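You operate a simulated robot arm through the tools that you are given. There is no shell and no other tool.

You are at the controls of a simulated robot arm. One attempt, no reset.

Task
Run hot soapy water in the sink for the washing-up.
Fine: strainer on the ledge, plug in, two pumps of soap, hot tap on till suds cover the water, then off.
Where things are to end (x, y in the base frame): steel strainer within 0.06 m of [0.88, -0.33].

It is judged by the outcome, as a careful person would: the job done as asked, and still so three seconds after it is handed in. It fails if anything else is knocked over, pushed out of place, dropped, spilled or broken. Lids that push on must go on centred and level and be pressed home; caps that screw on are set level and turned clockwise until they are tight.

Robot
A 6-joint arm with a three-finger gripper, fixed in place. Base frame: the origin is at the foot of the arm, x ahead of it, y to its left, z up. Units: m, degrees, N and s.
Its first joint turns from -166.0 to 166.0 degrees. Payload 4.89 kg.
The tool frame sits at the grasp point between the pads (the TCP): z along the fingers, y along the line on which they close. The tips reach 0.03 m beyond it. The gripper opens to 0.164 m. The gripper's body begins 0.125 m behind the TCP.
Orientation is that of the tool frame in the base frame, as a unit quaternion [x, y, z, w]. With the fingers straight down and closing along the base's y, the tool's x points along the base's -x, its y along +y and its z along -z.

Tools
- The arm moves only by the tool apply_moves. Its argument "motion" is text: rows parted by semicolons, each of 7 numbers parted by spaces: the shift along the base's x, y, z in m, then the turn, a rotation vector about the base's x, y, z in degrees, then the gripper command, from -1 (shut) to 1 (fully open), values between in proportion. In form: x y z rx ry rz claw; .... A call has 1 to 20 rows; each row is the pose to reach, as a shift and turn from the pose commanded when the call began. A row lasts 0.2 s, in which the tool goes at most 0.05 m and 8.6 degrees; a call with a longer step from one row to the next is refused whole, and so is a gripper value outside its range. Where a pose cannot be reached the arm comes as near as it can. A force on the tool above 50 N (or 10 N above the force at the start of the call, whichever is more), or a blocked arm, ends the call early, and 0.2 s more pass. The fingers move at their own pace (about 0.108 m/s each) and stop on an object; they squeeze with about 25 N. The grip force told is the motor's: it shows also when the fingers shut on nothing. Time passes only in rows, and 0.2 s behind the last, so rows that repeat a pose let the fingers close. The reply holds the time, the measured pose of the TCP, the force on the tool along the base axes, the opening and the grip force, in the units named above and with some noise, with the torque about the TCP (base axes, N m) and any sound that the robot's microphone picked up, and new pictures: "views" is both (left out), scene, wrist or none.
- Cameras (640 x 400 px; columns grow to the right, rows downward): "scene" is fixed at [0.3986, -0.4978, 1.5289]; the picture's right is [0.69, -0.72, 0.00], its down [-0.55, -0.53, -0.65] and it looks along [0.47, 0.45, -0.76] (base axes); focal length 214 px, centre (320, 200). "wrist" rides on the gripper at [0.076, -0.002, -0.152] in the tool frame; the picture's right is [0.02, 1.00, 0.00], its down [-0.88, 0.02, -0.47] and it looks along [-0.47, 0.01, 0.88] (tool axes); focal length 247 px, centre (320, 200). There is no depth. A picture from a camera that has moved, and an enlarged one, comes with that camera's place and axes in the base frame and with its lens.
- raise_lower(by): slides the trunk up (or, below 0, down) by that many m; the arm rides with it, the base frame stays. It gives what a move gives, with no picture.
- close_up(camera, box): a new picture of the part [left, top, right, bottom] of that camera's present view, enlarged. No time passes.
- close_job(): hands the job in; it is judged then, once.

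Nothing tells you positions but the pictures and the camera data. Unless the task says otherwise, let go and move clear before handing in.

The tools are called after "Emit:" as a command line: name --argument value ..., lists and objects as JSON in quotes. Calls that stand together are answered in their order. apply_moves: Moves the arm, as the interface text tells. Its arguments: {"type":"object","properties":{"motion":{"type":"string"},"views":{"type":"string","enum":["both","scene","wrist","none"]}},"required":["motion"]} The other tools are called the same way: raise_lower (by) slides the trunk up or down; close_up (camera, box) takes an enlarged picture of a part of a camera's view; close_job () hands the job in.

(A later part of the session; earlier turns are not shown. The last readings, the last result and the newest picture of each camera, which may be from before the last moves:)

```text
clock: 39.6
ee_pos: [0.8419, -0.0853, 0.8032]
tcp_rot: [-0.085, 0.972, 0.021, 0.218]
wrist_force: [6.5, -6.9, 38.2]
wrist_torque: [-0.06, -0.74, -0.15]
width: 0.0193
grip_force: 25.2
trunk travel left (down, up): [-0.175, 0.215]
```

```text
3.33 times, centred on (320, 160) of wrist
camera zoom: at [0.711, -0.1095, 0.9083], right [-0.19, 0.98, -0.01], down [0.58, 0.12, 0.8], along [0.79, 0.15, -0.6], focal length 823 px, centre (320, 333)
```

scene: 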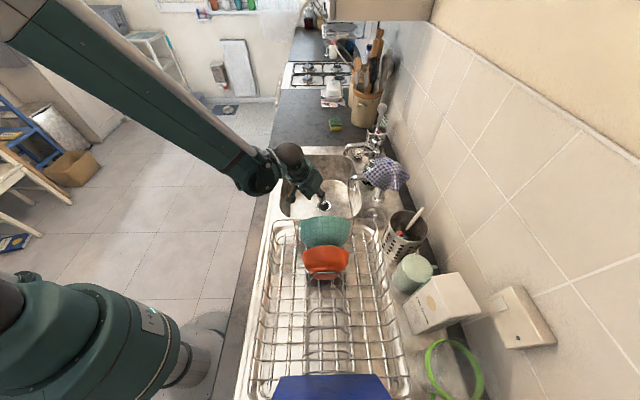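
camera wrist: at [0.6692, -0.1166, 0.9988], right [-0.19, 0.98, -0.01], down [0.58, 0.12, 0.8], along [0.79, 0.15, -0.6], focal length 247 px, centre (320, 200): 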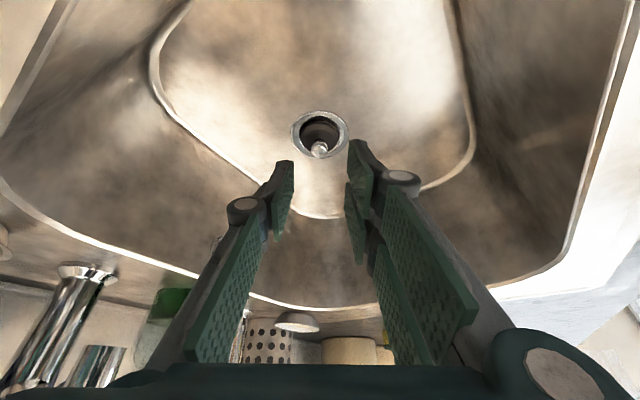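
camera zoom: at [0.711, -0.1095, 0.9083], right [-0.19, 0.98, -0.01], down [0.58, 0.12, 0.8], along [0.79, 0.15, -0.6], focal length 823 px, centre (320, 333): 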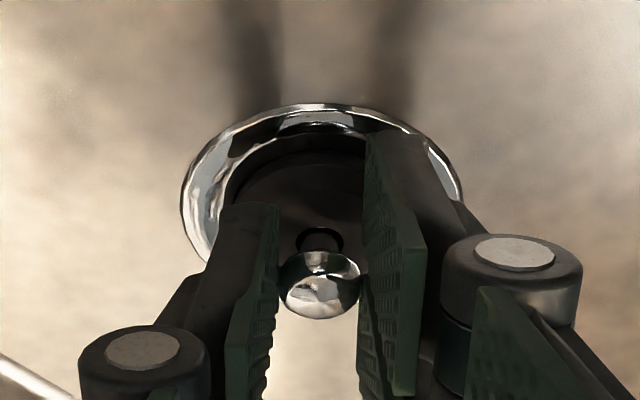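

Pressed with about 38 N. I'll release and back away up out of the sink.

Emit:
apply_moves --motion "0 0 0.002 0 0 0 -1; 0 0 0.002 0 0 0 -0.75; 0 0 0.002 0 0 0 -0.5; 0 0 0.003 0 0 0 -0.5; -0.009 -0.0015 0.02 0 0 0 -0.5; -0.023 -0.004 0.05 0 0 0 -0.5; -0.042 -0.0075 0.09 0 0 0 -0.5; -0.06 -0.0105 0.13 0 0 0 -0.5; -0.065 -0.0105 0.175 0 0 0 -0.5; -0.065 -0.0105 0.22 0 0 0 -0.7; -0.065 -0.0105 0.265 0 0 0 -1; -0.065 -0.0105 0.265 0 0 0 -1" --views "both"

Emit:
close_up --camera "scene" --box '[300, 180, 350, 220]'

Emit:
close_up --camera "scene" --box '[330, 90, 430, 200]'

Emit:
close_up --camera "wrist" --box '[40, 140, 300, 320]'

```text
clock: 42.2
ee_pos: [0.7812, -0.0954, 1.0669]
tcp_rot: [-0.085, 0.972, 0.02, 0.216]
wrist_force: [-0.3, -0.1, 0.5]
wrist_torque: [-0.03, -0.08, -0.01]
width: 0.0
grip_force: 25.1
trunk travel left (down, up): [-0.175, 0.215]
camera wrist: at [0.6508, -0.12, 1.1728], right [-0.19, 0.98, -0.01], down [0.58, 0.12, 0.8], along [0.79, 0.15, -0.6], focal length 247 px, centre (320, 200)
```

scene: 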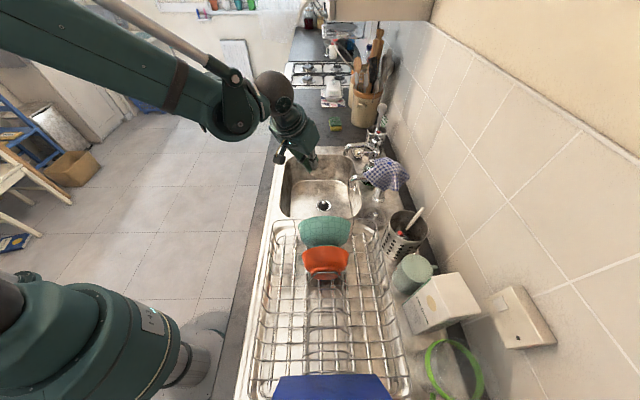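
wrist: 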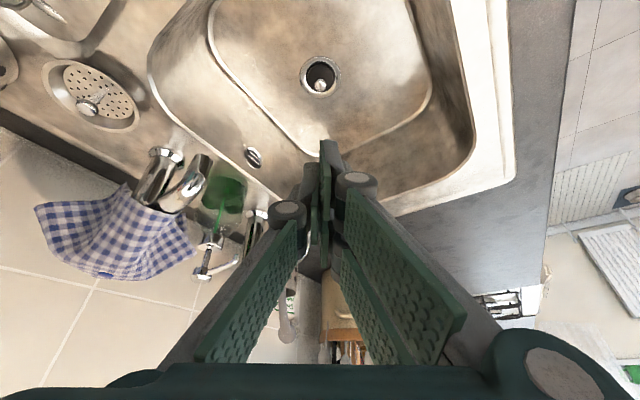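

```text
10.00 times, centred on (325, 200) of scene
camera zoom: at [0.3986, -0.4978, 1.5289], right [0.69, -0.72, 0.0], down [-0.55, -0.53, -0.65], along [0.47, 0.45, -0.76], focal length 2145 px, centre (270, 200)
```

zoom: 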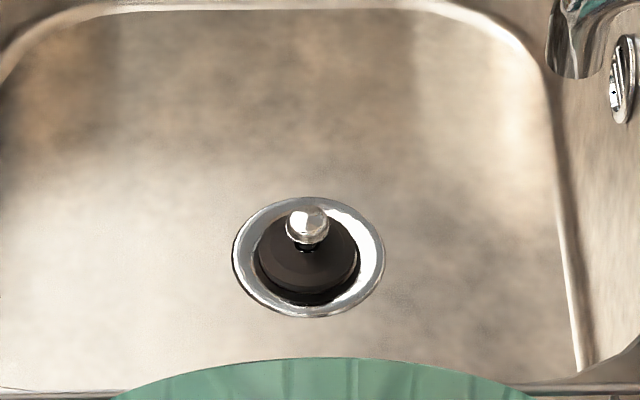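

```text
3.64 times, centred on (380, 145) of scene
camera zoom: at [0.3986, -0.4978, 1.5289], right [0.69, -0.72, 0.0], down [-0.55, -0.53, -0.65], along [0.47, 0.45, -0.76], focal length 780 px, centre (102, 400)
```

zoom: 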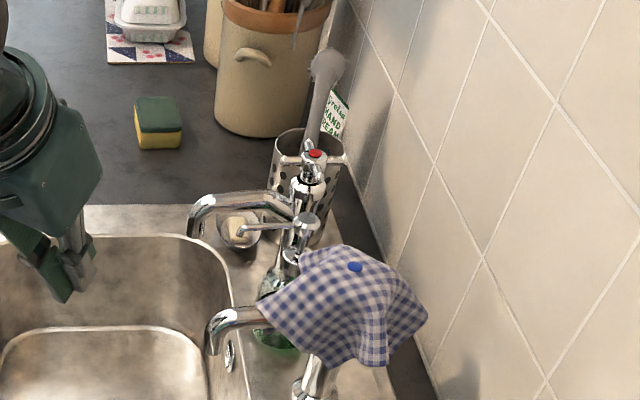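

```text
2.22 times, centred on (170, 230) of wrist
camera zoom: at [0.6508, -0.12, 1.1728], right [-0.19, 0.98, -0.01], down [0.58, 0.12, 0.8], along [0.79, 0.15, -0.6], focal length 549 px, centre (653, 133)
```

zoom: 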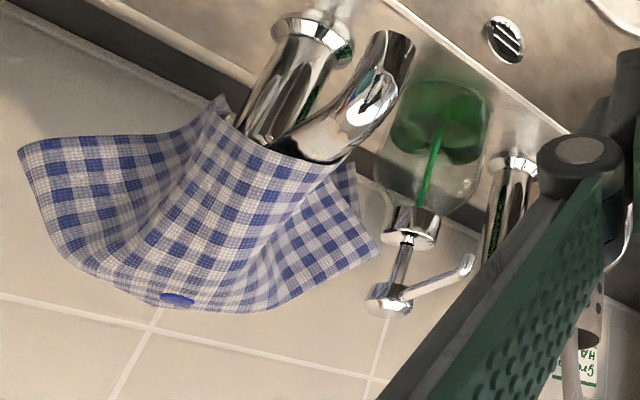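

The plug is seated and centred, and the strainer is still fine. Next is the soap pump, head at about (0.985, -0.211, 1.066). I'll straighten the tool, rise, and turn it so the thin side faces the cloth and tap.

Emit:
apply_moves --motion "0 0 0.045 -1.45 8.2 0 -1; 0 0 0.09 -2.9 16.4 0 -1; 0.01 -0.01 0.133 -4.35 24.6 0 -1; 0.03 -0.03 0.133 -4.35 24.6 0 -1; 0.03 -0.03 0.133 -4.35 24.6 0 -1" --views "none"

Emit:
apply_moves --motion "0.03 -0.02 0 0 0 7 -1; 0.06 -0.04 0 0 0 14 -1; 0.09 -0.06 0 0 0 21 -1; 0.12 -0.08 0 0 0 28 -1; 0.15 -0.085 0 0 0 35 -1; 0.174 -0.086 -0.02 0 0 35 -1; 0.174 -0.086 -0.05 0 0 35 -1; 0.174 -0.086 -0.05 0 0 35 -1"

Emit:
close_up --camera "scene" --box '[330, 90, 430, 200]'

Emit:
close_up --camera "wrist" --box '[220, 80, 420, 240]'

```text
clock: 43.4
ee_pos: [0.8091, -0.1239, 1.1976]
tcp_rot: [-0.087, 0.996, 0.002, 0.001]
wrist_force: [0.6, -0.9, 0.2]
wrist_torque: [0.0, 0.1, -0.04]
width: 0.0001
grip_force: 25.4
trunk travel left (down, up): [-0.175, 0.215]
```

```text
clock: 45.2
ee_pos: [0.9843, -0.2098, 1.1479]
tcp_rot: [-0.383, 0.924, 0.002, 0.0]
wrist_force: [0.6, -0.4, -0.2]
wrist_torque: [0.02, 0.11, 0.0]
width: 0.0
grip_force: 25.1
trunk travel left (down, up): [-0.175, 0.215]
camera wrist: at [0.9306, -0.2651, 1.3005], right [-0.72, 0.69, 0.0], down [0.61, 0.63, 0.48], along [0.33, 0.35, -0.88], focal length 247 px, centre (320, 200)
```

scene: 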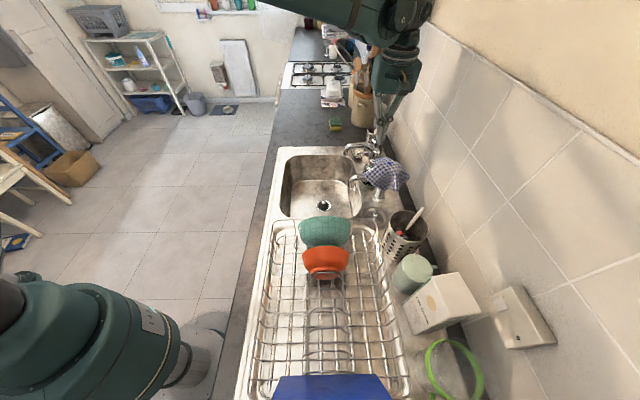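
wrist: 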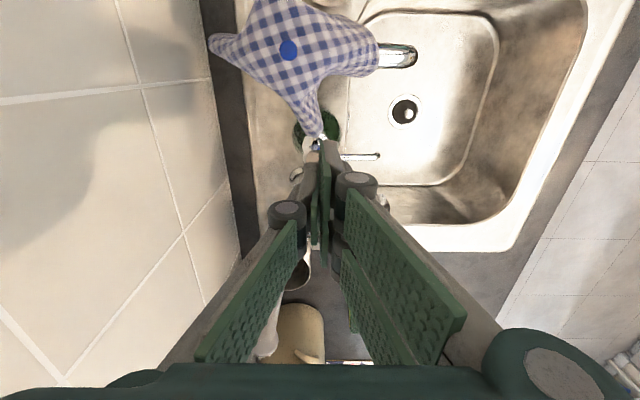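

```text
3.64 times, centred on (380, 145) of scene
camera zoom: at [0.3986, -0.4978, 1.5289], right [0.69, -0.72, 0.0], down [-0.55, -0.53, -0.65], along [0.47, 0.45, -0.76], focal length 780 px, centre (102, 400)
```

zoom: 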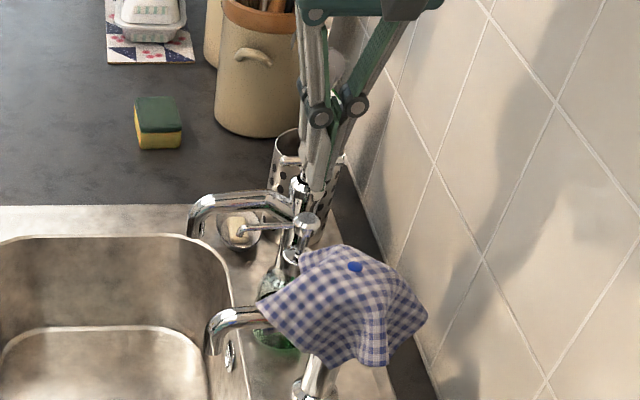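

```text
2.50 times, centred on (320, 160) of wrist
camera zoom: at [0.9306, -0.2651, 1.3005], right [-0.72, 0.69, 0.0], down [0.61, 0.63, 0.48], along [0.33, 0.35, -0.88], focal length 617 px, centre (320, 300)
```

zoom: 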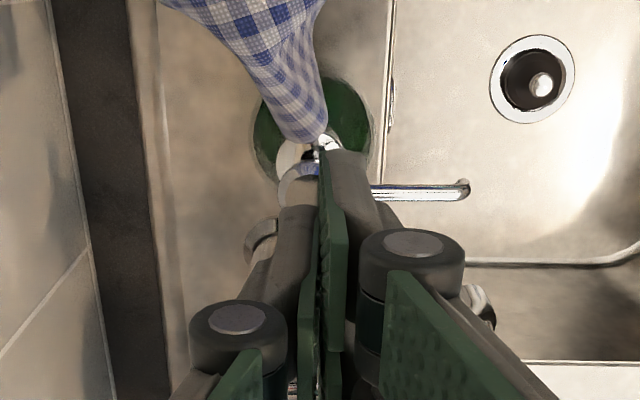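

The tool reaches vertically and the closed tips are over the pump head. I'll lower to just touch it, offset slightly away from the cloth.

Emit:
apply_moves --motion "0.0035 0.002 -0.02 0 0 0 -1; 0.0035 0.002 -0.045 0 0 0 -1; 0.0035 0.002 -0.045 0 0 0 -1" --views "none"

Emit:
close_up --camera "scene" --box '[345, 130, 405, 180]'

Emit:
close_up --camera "wrist" --box '[260, 100, 380, 200]'

```text
clock: 46.0
ee_pos: [0.9865, -0.2083, 1.1034]
tcp_rot: [-0.383, 0.924, 0.002, 0.001]
wrist_force: [-0.8, -0.1, 0.3]
wrist_torque: [0.02, 0.07, 0.01]
width: 0.0
grip_force: 25.0
trunk travel left (down, up): [-0.175, 0.215]
```

```text
8.00 times, centred on (375, 155) of scene
camera zoom: at [0.3986, -0.4978, 1.5289], right [0.69, -0.72, 0.0], down [-0.55, -0.53, -0.65], along [0.47, 0.45, -0.76], focal length 1716 px, centre (-120, 560)
```

zoom: 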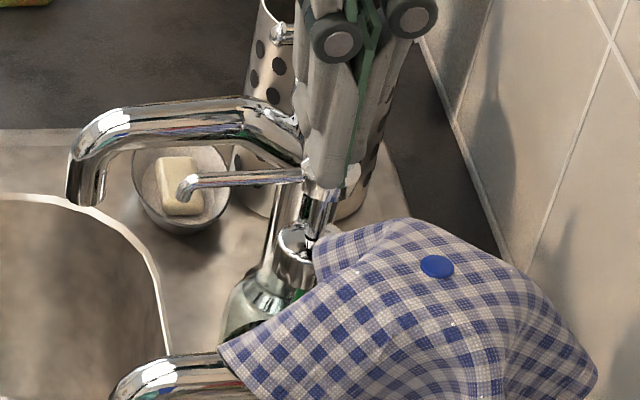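

```text
4.00 times, centred on (320, 150) of wrist
camera zoom: at [0.9338, -0.263, 1.2545], right [-0.72, 0.69, 0.0], down [0.61, 0.63, 0.48], along [0.33, 0.35, -0.88], focal length 988 px, centre (320, 400)
```

zoom: 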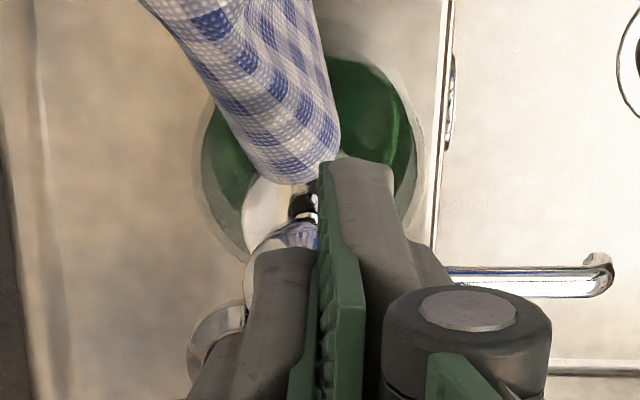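

The right side of the gripper is a pair of fingers, one of which hangs over the cloth's corner. I'll shift about 18 mm toward the hot tap so that only the near finger presses the pump head, clear of the cloth.

Emit:
apply_moves --motion "0 0 0.015 0 0 0 -1; 0.014 0.0075 0.015 0 0 0 -1; 0.014 0.0075 0.002 0 0 0 -1; 0.014 0.0075 0.002 0 0 0 -1" --views "wrist"

Emit:
close_up --camera "scene" --box '[345, 130, 405, 180]'

Emit:
close_up --camera "wrist" --box '[260, 100, 380, 200]'

```text
clock: 47.0
ee_pos: [1.0002, -0.2005, 1.1062]
tcp_rot: [-0.383, 0.924, 0.002, 0.0]
wrist_force: [-0.6, 0.1, 0.0]
wrist_torque: [0.02, 0.04, 0.01]
width: 0.0001
grip_force: 25.0
trunk travel left (down, up): [-0.175, 0.215]
camera wrist: at [0.9486, -0.2557, 1.2583], right [-0.72, 0.69, 0.0], down [0.61, 0.63, 0.48], along [0.33, 0.35, -0.88], focal length 247 px, centre (320, 200)
```

wrist: 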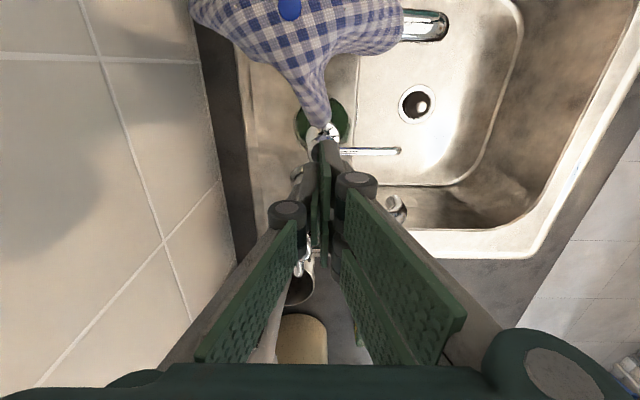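

```text
8.00 times, centred on (375, 155) of scene
camera zoom: at [0.3986, -0.4978, 1.5289], right [0.69, -0.72, 0.0], down [-0.55, -0.53, -0.65], along [0.47, 0.45, -0.76], focal length 1716 px, centre (-120, 560)
```

zoom: 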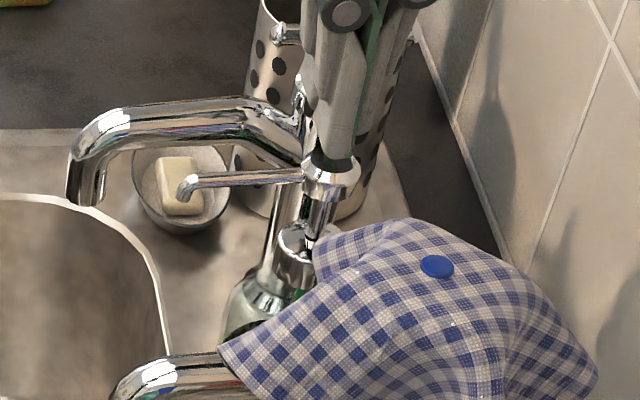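

```text
4.00 times, centred on (320, 150) of wrist
camera zoom: at [0.9486, -0.2557, 1.2583], right [-0.72, 0.69, 0.0], down [0.61, 0.63, 0.48], along [0.33, 0.35, -0.88], focal length 988 px, centre (320, 400)
```

zoom: 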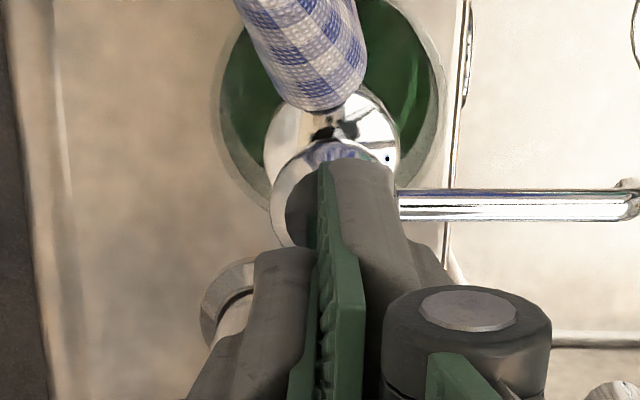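

Now the near finger's tip sits over the pump head, clear of the cloth. I'll centre it by 4 mm and press down in small steps.

Emit:
apply_moves --motion "0.0028 -0.0028 0 0 0 0 -1; 0.0028 -0.0028 -0.006 0 0 0 -1; 0.0028 -0.0028 -0.01 0 0 0 -1; 0.0028 -0.0028 -0.01 0 0 0 -1" --views "none"

Emit:
close_up --camera "scene" --box '[345, 130, 405, 180]'

```text
clock: 48.0
ee_pos: [1.0026, -0.2035, 1.0963]
tcp_rot: [-0.382, 0.924, 0.002, 0.0]
wrist_force: [-0.8, -0.6, -0.5]
wrist_torque: [-0.01, 0.04, 0.0]
width: 0.0001
grip_force: 25.0
trunk travel left (down, up): [-0.175, 0.215]
```

```text
8.00 times, centred on (375, 155) of scene
camera zoom: at [0.3986, -0.4978, 1.5289], right [0.69, -0.72, 0.0], down [-0.55, -0.53, -0.65], along [0.47, 0.45, -0.76], focal length 1716 px, centre (-120, 560)
```

zoom: 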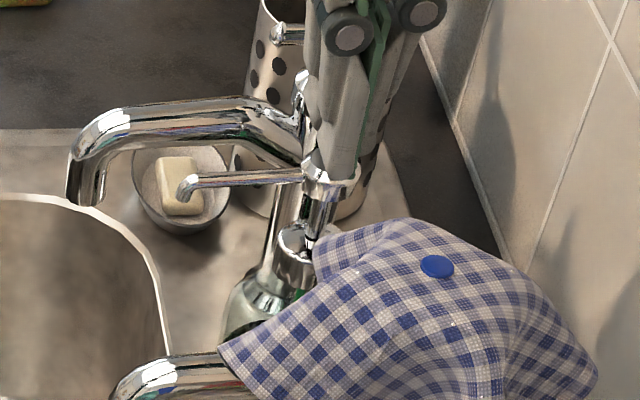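

Emit:
apply_moves --motion "0 0 -0.005 0 0 0 -1; 0 0 -0.01 0 0 0 -1; 0 0 -0.01 0 0 0 -1" --views "none"

Emit:
close_up --camera "scene" --box '[345, 130, 405, 180]'

```text
clock: 48.8
ee_pos: [1.0037, -0.2036, 1.0868]
tcp_rot: [-0.383, 0.924, 0.002, 0.001]
wrist_force: [-1.5, 1.4, 6.2]
wrist_torque: [-0.02, 0.1, -0.04]
width: 0.006
grip_force: 24.8
trunk travel left (down, up): [-0.175, 0.215]
```

```text
8.00 times, centred on (375, 155) of scene
camera zoom: at [0.3986, -0.4978, 1.5289], right [0.69, -0.72, 0.0], down [-0.55, -0.53, -0.65], along [0.47, 0.45, -0.76], focal length 1716 px, centre (-120, 560)
```

zoom: 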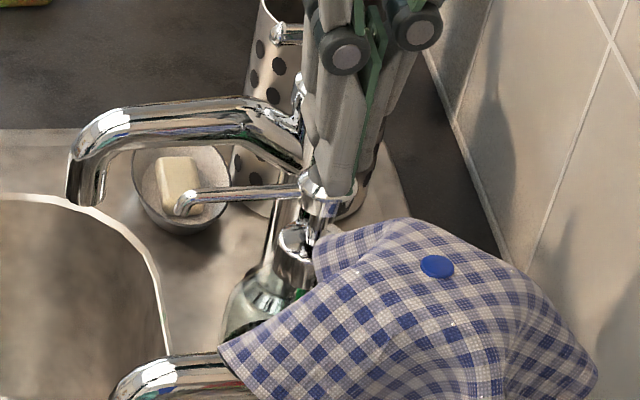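

Emit:
apply_moves --motion "0 0 -0.004 0 0 0 -1; 0 0 -0.008 0 0 0 -1; 0 0 -0.008 0 0 0 -1" --views "none"

Emit:
close_up --camera "scene" --box '[345, 130, 405, 180]'

Emit:
close_up --camera "wrist" --box '[260, 100, 380, 200]'

```text
clock: 49.6
ee_pos: [1.0029, -0.2029, 1.081]
tcp_rot: [-0.383, 0.924, 0.002, 0.001]
wrist_force: [4.0, -5.4, 30.9]
wrist_torque: [-0.39, 0.17, 0.12]
width: 0.006
grip_force: 25.3
trunk travel left (down, up): [-0.175, 0.215]
```

```text
8.00 times, centred on (375, 155) of scene
camera zoom: at [0.3986, -0.4978, 1.5289], right [0.69, -0.72, 0.0], down [-0.55, -0.53, -0.65], along [0.47, 0.45, -0.76], focal length 1716 px, centre (-120, 560)
```

zoom: 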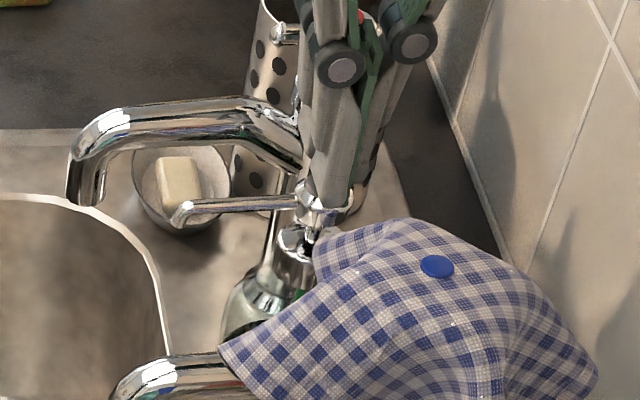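

```text
4.00 times, centred on (320, 150) of wrist
camera zoom: at [0.9496, -0.2589, 1.233], right [-0.72, 0.69, 0.0], down [0.61, 0.63, 0.48], along [0.33, 0.35, -0.88], focal length 988 px, centre (320, 400)
```

zoom: 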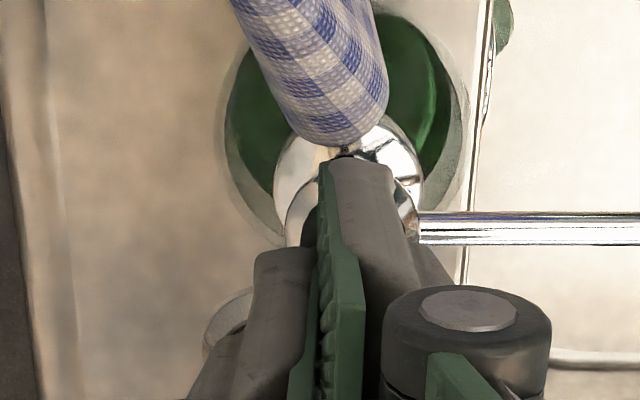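

The pump bottomed out at about 31 N after 15 mm or so, and I see a green spot toward the sink. I'll let it rise and look.

Emit:
apply_moves --motion "0 0 0.005 0 0 0 -1; 0 0 0.012 0 0 0 -1; 0 0 0.02 0 0 0 -1; 0 0 0.028 0 0 0 -1; 0 0 0.028 0 0 0 -1; 0 0 0.028 0 0 0 -1" --views "both"

Emit:
close_up --camera "scene" --box '[280, 130, 400, 220]'

Emit:
close_up --camera "wrist" --box '[260, 60, 460, 200]'

```text
clock: 51.0
ee_pos: [1.0037, -0.2047, 1.107]
tcp_rot: [-0.383, 0.924, 0.002, 0.0]
wrist_force: [-0.3, -0.6, 0.2]
wrist_torque: [0.04, 0.0, 0.03]
width: 0.0002
grip_force: 25.1
trunk travel left (down, up): [-0.175, 0.215]
camera wrist: at [0.9506, -0.2595, 1.2587], right [-0.72, 0.69, 0.0], down [0.61, 0.63, 0.48], along [0.33, 0.35, -0.88], focal length 247 px, centre (320, 200)
```

scene: 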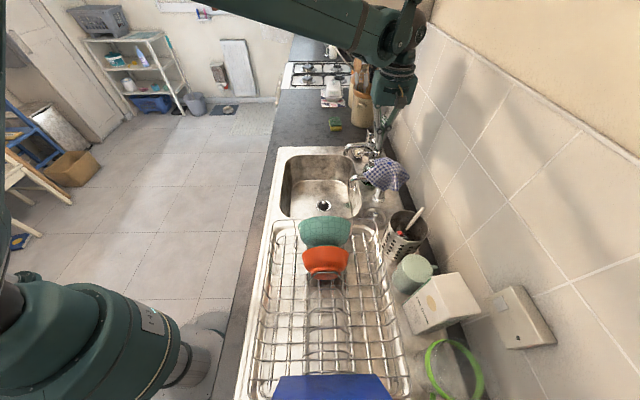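
wrist: 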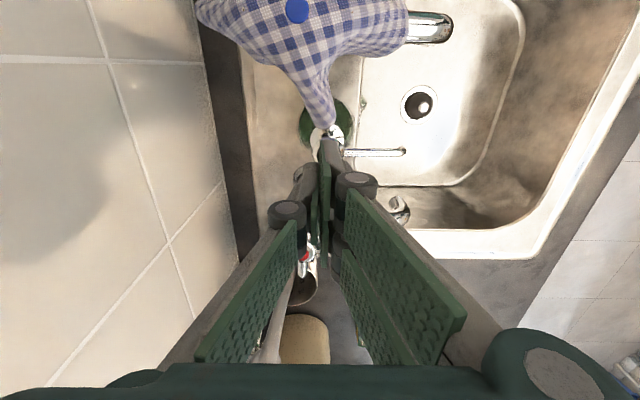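

```text
4.44 times, centred on (340, 175) of scene
camera zoom: at [0.3986, -0.4978, 1.5289], right [0.69, -0.72, 0.0], down [-0.55, -0.53, -0.65], along [0.47, 0.45, -0.76], focal length 953 px, centre (231, 311)
```

zoom: 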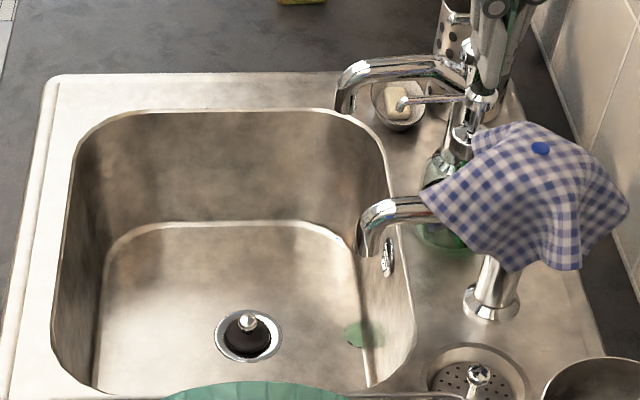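

```text
2.86 times, centred on (360, 130) of wrist
camera zoom: at [0.9506, -0.2595, 1.2587], right [-0.72, 0.69, 0.0], down [0.61, 0.63, 0.48], along [0.33, 0.35, -0.88], focal length 706 px, centre (206, 400)
```

zoom: 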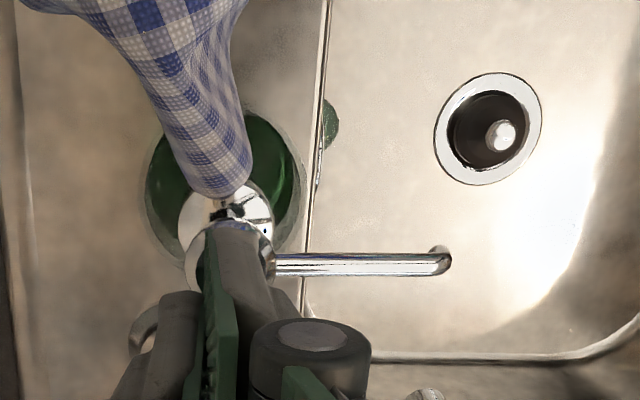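

One dose of soap is in the sink. I'll give the second full pump, no more.

Emit:
apply_moves --motion "0 0 -0.008 0 0 0 -1; 0 0 -0.014 0 0 0 -1; 0 0 -0.019 0 0 0 -1; 0 0 -0.024 0 0 0 -1; 0 0 -0.028 0 0 0 -1; 0 0 -0.028 0 0 0 -1; 0 0 -0.028 0 0 0 -1" --views "none"

Emit:
apply_moves --motion "0 0 0.006 0 0 0 -1; 0 0 0.014 0 0 0 -1; 0 0 0.022 0 0 0 -1; 0 0 0.03 0 0 0 -1; 0 0 0.05 0 0 0 -1; 0 0 0.07 0 0 0 -1; 0 0 0.07 0 0 0 -1" --views "both"

Emit:
close_up --camera "scene" --box '[280, 130, 400, 220]'

Emit:
close_up --camera "wrist" --box '[260, 60, 460, 200]'

```text
clock: 52.6
ee_pos: [1.0022, -0.2032, 1.0807]
tcp_rot: [-0.383, 0.924, 0.002, 0.002]
wrist_force: [8.6, -5.1, 37.5]
wrist_torque: [-0.47, 0.11, 0.11]
width: 0.006
grip_force: 25.3
trunk travel left (down, up): [-0.175, 0.215]
```

```text
clock: 54.2
ee_pos: [1.0054, -0.2033, 1.1504]
tcp_rot: [-0.383, 0.924, 0.003, 0.001]
wrist_force: [-0.8, 0.8, 0.7]
wrist_torque: [-0.04, -0.01, -0.01]
width: 0.0
grip_force: 25.0
trunk travel left (down, up): [-0.175, 0.215]
camera wrist: at [0.9512, -0.2586, 1.3012], right [-0.72, 0.69, 0.0], down [0.61, 0.63, 0.48], along [0.33, 0.35, -0.88], focal length 247 px, centre (320, 200)
```

scene: 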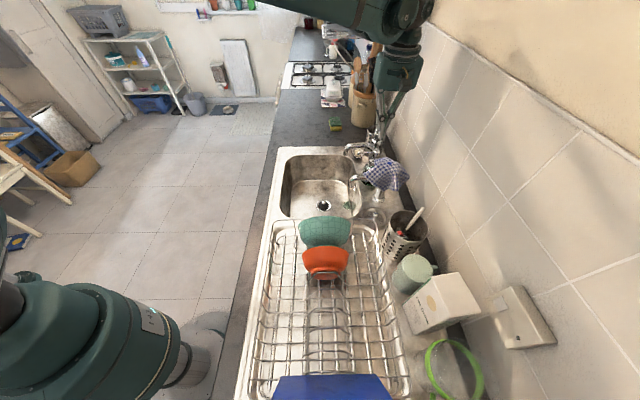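
wrist: 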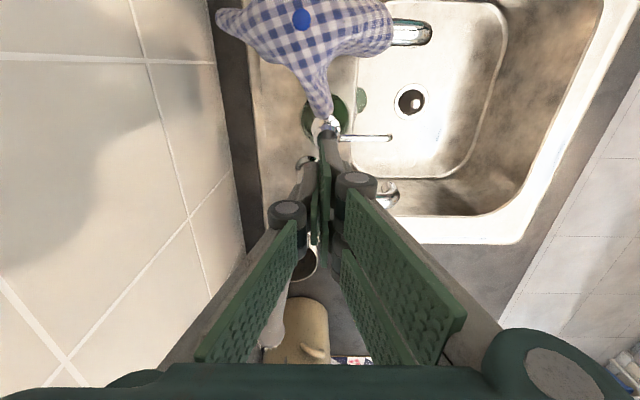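

```text
4.44 times, centred on (340, 175) of scene
camera zoom: at [0.3986, -0.4978, 1.5289], right [0.69, -0.72, 0.0], down [-0.55, -0.53, -0.65], along [0.47, 0.45, -0.76], focal length 953 px, centre (231, 311)
```

zoom: 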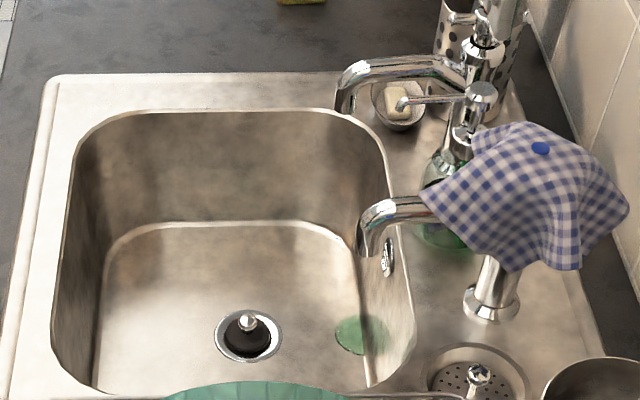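

```text
2.86 times, centred on (360, 130) of wrist
camera zoom: at [0.9512, -0.2586, 1.3012], right [-0.72, 0.69, 0.0], down [0.61, 0.63, 0.48], along [0.33, 0.35, -0.88], focal length 706 px, centre (206, 400)
```

zoom: 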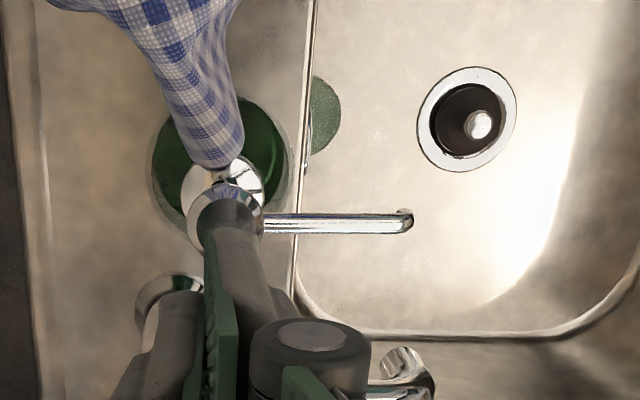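

Two pumps of soap are in the sink and the cloth wasn't disturbed. Next is the hot tap: I'll rise, back off over the sink and turn to look at its cross handle square-on.

Emit:
apply_moves --motion "0 0 0.03 0 0 0 -1; -0.02 0.02 0.06 0 0 -8 -1; -0.04 0.04 0.08 0 0 -16 -1; -0.055 0.06 0.08 0 0 -24 -1; -0.055 0.07 0.08 0 0 -32 -1; -0.055 0.08 0.08 0 0 -40 -1; -0.055 0.09 0.08 0 0 -48 -1; -0.055 0.1 0.08 0 0 -56 -1; -0.055 0.11 0.08 0 0 -64 -1; -0.055 0.115 0.08 0 0 -72 -1; -0.055 0.12 0.08 0 0 -81 -1; -0.055 0.12 0.08 0 0 -89 -1; -0.055 0.12 0.08 0 0 -90 -1; -0.055 0.12 0.08 0 0 -90 -1"

Emit:
close_up --camera "wrist" --box '[220, 180, 420, 320]'

Emit:
close_up --camera "scene" --box '[350, 110, 410, 160]'

```text
refused: row 11 steps farther than a row can; nothing moved
```

```text
2.86 times, centred on (320, 250) of wrist
camera zoom: at [0.9512, -0.2586, 1.3012], right [-0.72, 0.69, 0.0], down [0.61, 0.63, 0.48], along [0.33, 0.35, -0.88], focal length 706 px, centre (320, 57)
```

zoom: 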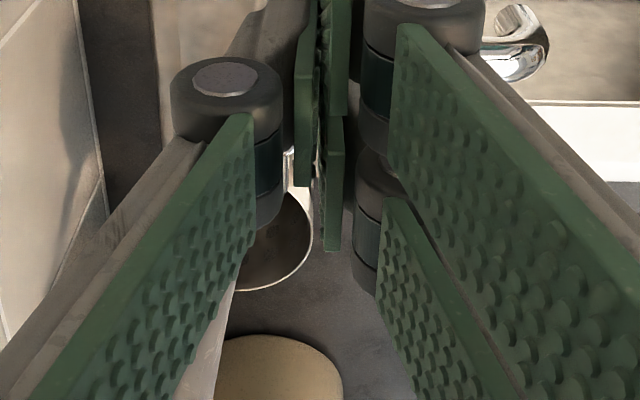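

```text
8.00 times, centred on (380, 135) of scene
camera zoom: at [0.3986, -0.4978, 1.5289], right [0.69, -0.72, 0.0], down [-0.55, -0.53, -0.65], along [0.47, 0.45, -0.76], focal length 1716 px, centre (-160, 720)
```

zoom: 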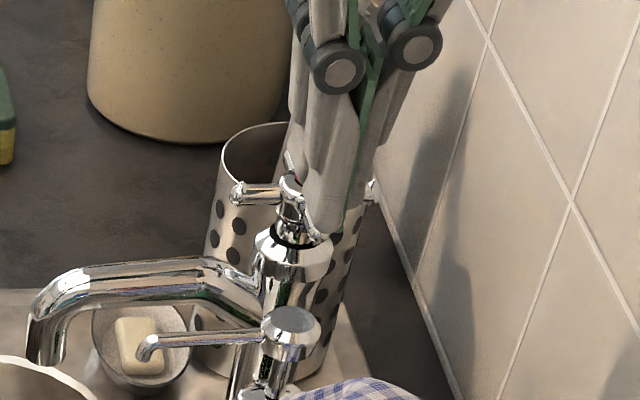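

The move was refused for one over-large turn step; I'll resend it with even steps.

Emit:
apply_moves --motion "0 0 0.03 0 0 0 -1; -0.02 0.02 0.06 0 0 -8 -1; -0.04 0.04 0.08 0 0 -16 -1; -0.055 0.06 0.08 0 0 -24 -1; -0.055 0.07 0.08 0 0 -32 -1; -0.055 0.08 0.08 0 0 -40 -1; -0.055 0.09 0.08 0 0 -48 -1; -0.055 0.1 0.08 0 0 -56 -1; -0.055 0.11 0.08 0 0 -64 -1; -0.055 0.115 0.08 0 0 -72 -1; -0.055 0.12 0.08 0 0 -80 -1; -0.055 0.12 0.08 0 0 -88 -1; -0.055 0.12 0.08 0 0 -90 -0.6; -0.055 0.12 0.08 0 0 -90 -0.6"

Emit:
close_up --camera "wrist" --box '[220, 180, 420, 320]'

Emit:
close_up --camera "scene" --box '[350, 110, 410, 160]'

```text
clock: 57.2
ee_pos: [0.9477, -0.0851, 1.2288]
tcp_rot: [0.383, 0.924, 0.0, 0.002]
wrist_force: [-0.3, 0.2, -0.8]
wrist_torque: [0.02, 0.02, -0.04]
width: 0.0328
grip_force: 0.0
trunk travel left (down, up): [-0.175, 0.215]
camera wrist: at [0.8926, -0.031, 1.3804], right [0.69, 0.72, 0.0], down [0.63, -0.61, 0.48], along [0.35, -0.33, -0.88], focal length 247 px, centre (320, 200)
```

scene: 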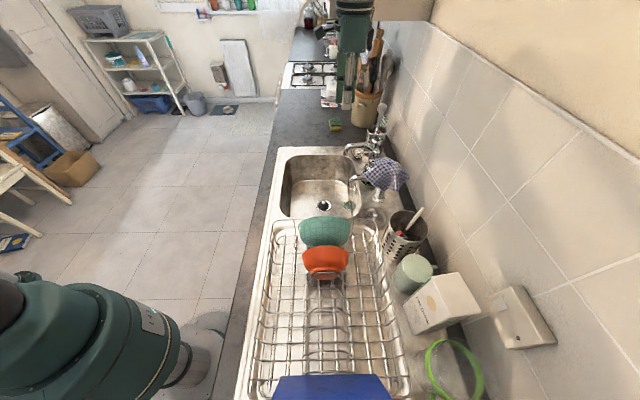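
wrist: 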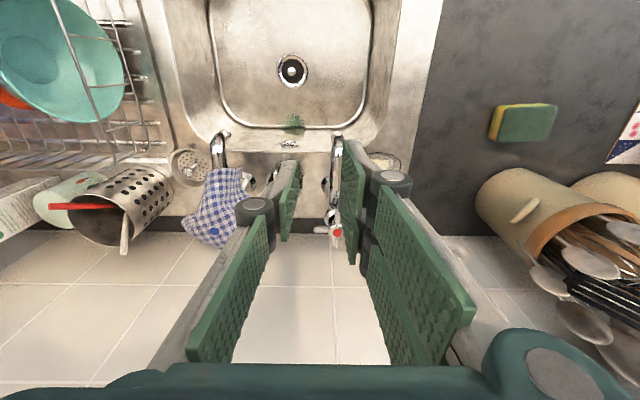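

```text
2.86 times, centred on (320, 250) of wrist
camera zoom: at [0.8926, -0.031, 1.3804], right [0.69, 0.72, 0.0], down [0.63, -0.61, 0.48], along [0.35, -0.33, -0.88], focal length 706 px, centre (320, 57)
```

zoom: 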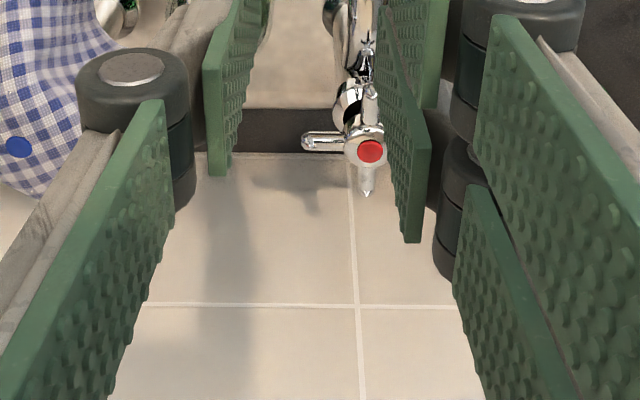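

```text
8.00 times, centred on (380, 135) of scene
camera zoom: at [0.3986, -0.4978, 1.5289], right [0.69, -0.72, 0.0], down [-0.55, -0.53, -0.65], along [0.47, 0.45, -0.76], focal length 1716 px, centre (-160, 720)
```

zoom: 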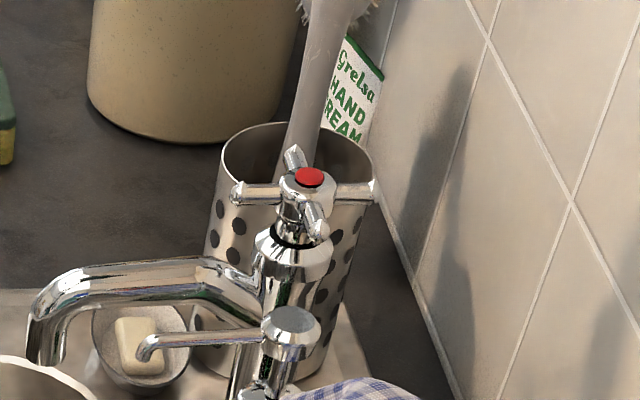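

The cross handle is clear now: hub at about (1.064, -0.161, 1.077), with one arm pointing toward the sink. I'll straddle that arm with the fingers slightly open so I can swing it both ways. First, hover above it.

Emit:
apply_moves --motion "0.03 -0.016 -0.01 0 0 -2 -0.7; 0.065 -0.034 -0.03 0 0 -2 -0.7; 0.0904 -0.0485 -0.06 0 0 -2 -0.7; 0.0904 -0.0485 -0.07 0 0 -2 -0.7; 0.0904 -0.0485 -0.07 0 0 -2 -0.7"

Emit:
close_up --camera "wrist" --box '[220, 120, 420, 260]'

Emit:
close_up --camera "scene" --box '[350, 110, 410, 160]'

```text
clock: 58.4
ee_pos: [1.0407, -0.1336, 1.1562]
tcp_rot: [0.399, 0.917, 0.002, 0.002]
wrist_force: [1.3, -0.6, -1.9]
wrist_torque: [0.03, 0.04, 0.0]
width: 0.0245
grip_force: 0.0
trunk travel left (down, up): [-0.175, 0.215]
camera wrist: at [0.986, -0.0784, 1.3084], right [0.72, 0.7, 0.0], down [0.61, -0.63, 0.48], along [0.33, -0.34, -0.88], focal length 247 px, centre (320, 200)
```

scene: 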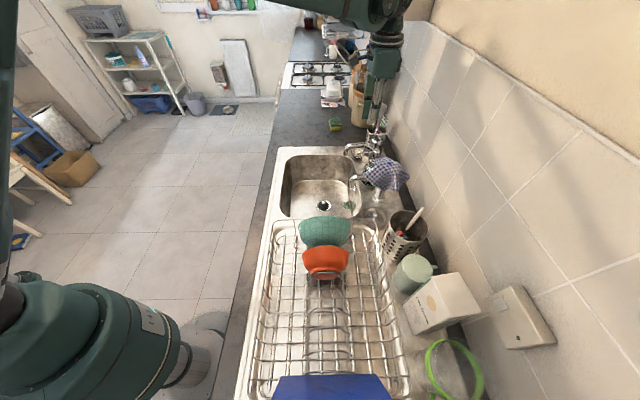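
wrist: 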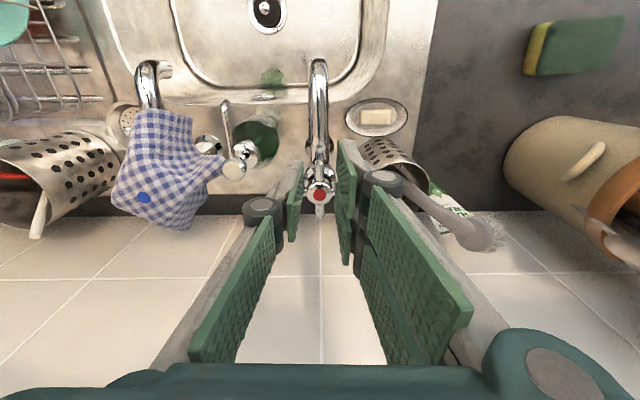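

```text
2.86 times, centred on (320, 190) of wrist
camera zoom: at [0.986, -0.0784, 1.3084], right [0.72, 0.7, 0.0], down [0.61, -0.63, 0.48], along [0.33, -0.34, -0.88], focal length 706 px, centre (320, 229)
```

zoom: 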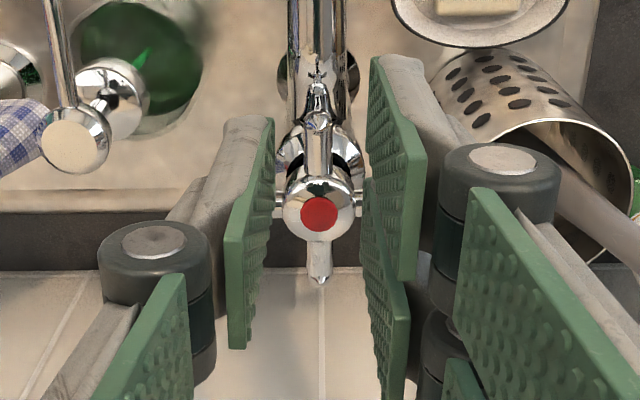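

```text
8.00 times, centred on (380, 135) of scene
camera zoom: at [0.3986, -0.4978, 1.5289], right [0.69, -0.72, 0.0], down [-0.55, -0.53, -0.65], along [0.47, 0.45, -0.76], focal length 1716 px, centre (-160, 720)
```

zoom: 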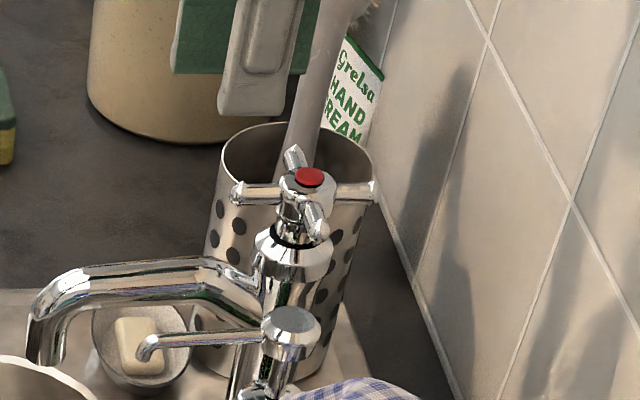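

The fingers line up exactly either side of the arm. I'll lower to straddle it.

Emit:
apply_moves --motion "-0.0014 0.0015 -0.02 0 0 0 -0.7; -0.0014 0.0015 -0.045 0 0 0 -0.7; -0.0014 0.0015 -0.06 0 0 0 -0.7; -0.0014 0.0015 -0.07 0 0 0 -0.7; -0.0014 0.0015 -0.07 0 0 0 -0.7"

Emit:
close_up --camera "wrist" --box '[220, 120, 420, 260]'

Emit:
close_up --camera "scene" --box '[350, 110, 410, 160]'

```text
clock: 59.6
ee_pos: [1.0356, -0.1298, 1.0869]
tcp_rot: [0.399, 0.917, 0.001, 0.001]
wrist_force: [1.0, 0.0, -0.3]
wrist_torque: [0.01, 0.03, -0.01]
width: 0.025
grip_force: 0.1
trunk travel left (down, up): [-0.175, 0.215]
camera wrist: at [0.9827, -0.0747, 1.2396], right [0.72, 0.7, 0.0], down [0.61, -0.63, 0.48], along [0.33, -0.34, -0.88], focal length 247 px, centre (320, 200)
```

scene: 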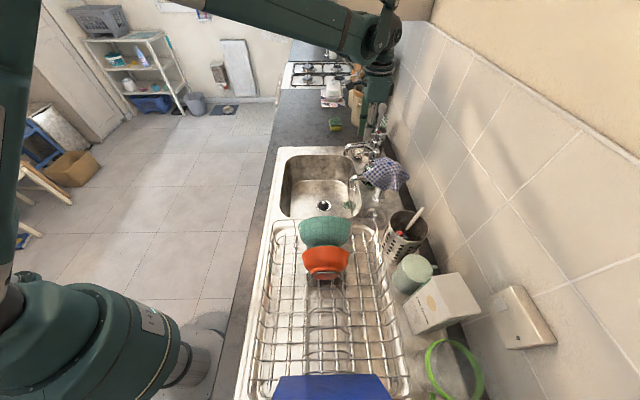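
wrist: 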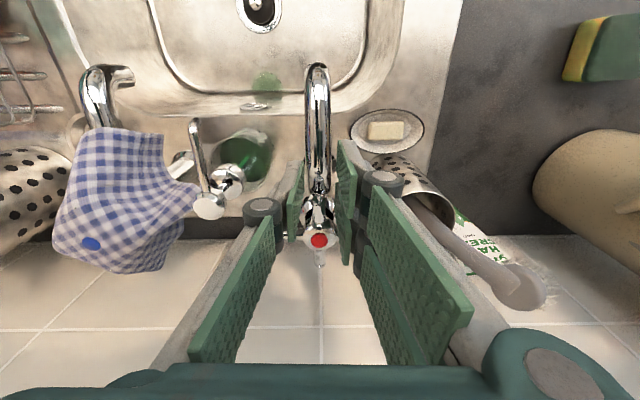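

```text
2.86 times, centred on (320, 190) of wrist
camera zoom: at [0.9827, -0.0747, 1.2396], right [0.72, 0.7, 0.0], down [0.61, -0.63, 0.48], along [0.33, -0.34, -0.88], focal length 706 px, centre (320, 229)
```

zoom: 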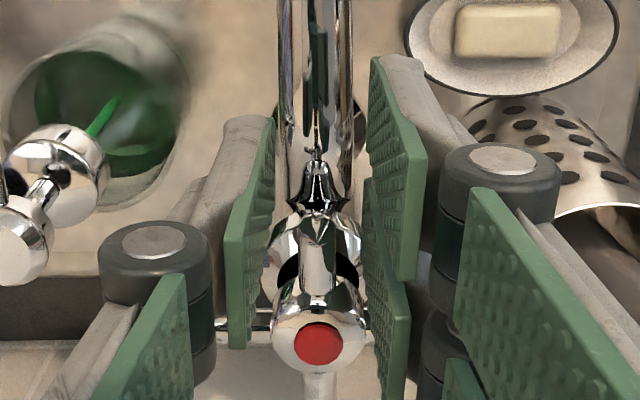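

```text
8.00 times, centred on (380, 135) of scene
camera zoom: at [0.3986, -0.4978, 1.5289], right [0.69, -0.72, 0.0], down [-0.55, -0.53, -0.65], along [0.47, 0.45, -0.76], focal length 1716 px, centre (-160, 720)
```

zoom: 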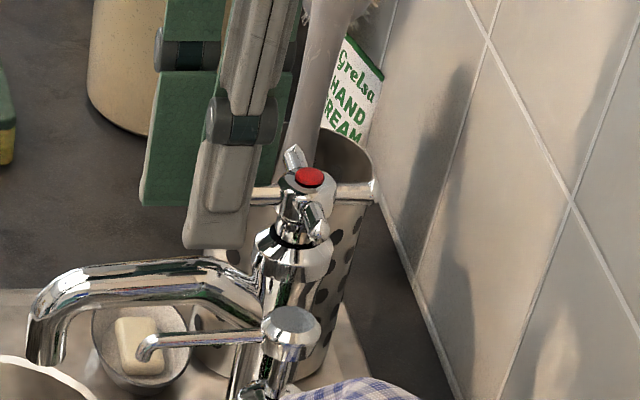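

The arm is between the fingers. I'll nudge inward slightly, narrow the fingers around it, then swing the handle anticlockwise about its hub and watch for water.

Emit:
apply_moves --motion "0.002 -0.0022 -0.003 0 0 0 -0.83; 0.002 -0.0022 -0.003 0 0 0 -0.83; 0.002 -0.0022 -0.003 0 0 0 -0.83" --views "none"

Emit:
apply_moves --motion "-0.0037 -0.004 0 0 0 8 -0.83; -0.0069 -0.0084 0 0 0 16 -0.83; -0.0093 -0.0132 0 0 0 24 -0.83; -0.0093 -0.0132 0 0 0 24 -0.83"

Emit:
close_up --camera "scene" --box '[300, 110, 410, 210]'

Emit:
close_up --camera "wrist" --box '[220, 120, 420, 260]'

```text
clock: 60.4
ee_pos: [1.0388, -0.1314, 1.0867]
tcp_rot: [0.398, 0.917, 0.001, 0.001]
wrist_force: [-3.7, 6.3, 0.6]
wrist_torque: [0.13, 0.06, 0.16]
width: 0.0148
grip_force: 0.8
trunk travel left (down, up): [-0.175, 0.215]
```

```text
clock: 61.4
ee_pos: [1.031, -0.1453, 1.0862]
tcp_rot: [0.198, 0.98, 0.002, 0.003]
wrist_force: [-1.1, 6.5, -0.5]
wrist_torque: [0.08, 0.03, 0.17]
width: 0.0163
grip_force: 3.1
trunk travel left (down, up): [-0.175, 0.215]
camera wrist: at [0.9588, -0.117, 1.2377], right [0.37, 0.93, 0.0], down [0.82, -0.33, 0.48], along [0.44, -0.17, -0.88], focal length 247 px, centre (320, 200)
```

scene: 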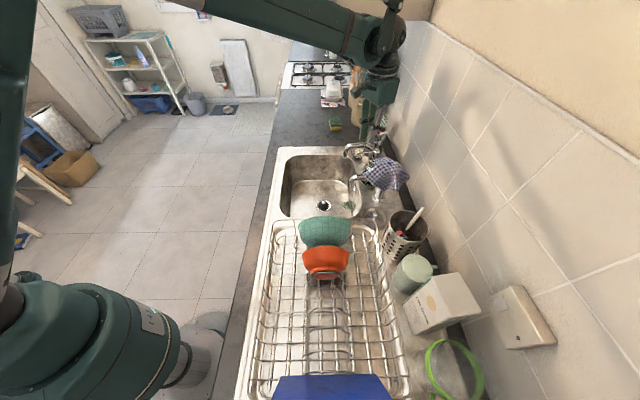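
wrist: 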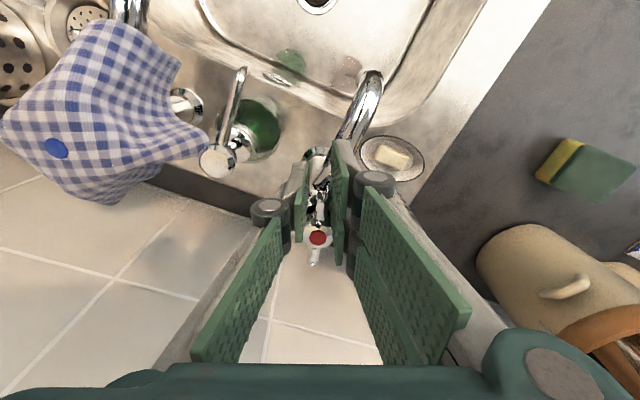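

```text
4.00 times, centred on (355, 160) of scene
camera zoom: at [0.3986, -0.4978, 1.5289], right [0.69, -0.72, 0.0], down [-0.55, -0.53, -0.65], along [0.47, 0.45, -0.76], focal length 858 px, centre (180, 360)
```

zoom: 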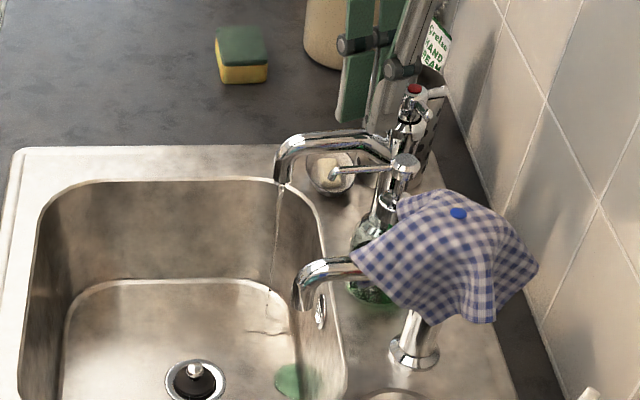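

```text
2.86 times, centred on (320, 190) of wrist
camera zoom: at [0.9588, -0.117, 1.2377], right [0.37, 0.93, 0.0], down [0.82, -0.33, 0.48], along [0.44, -0.17, -0.88], focal length 706 px, centre (320, 229)
```

zoom: 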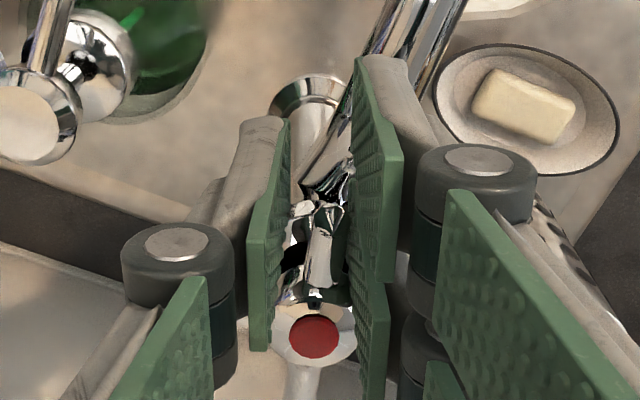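

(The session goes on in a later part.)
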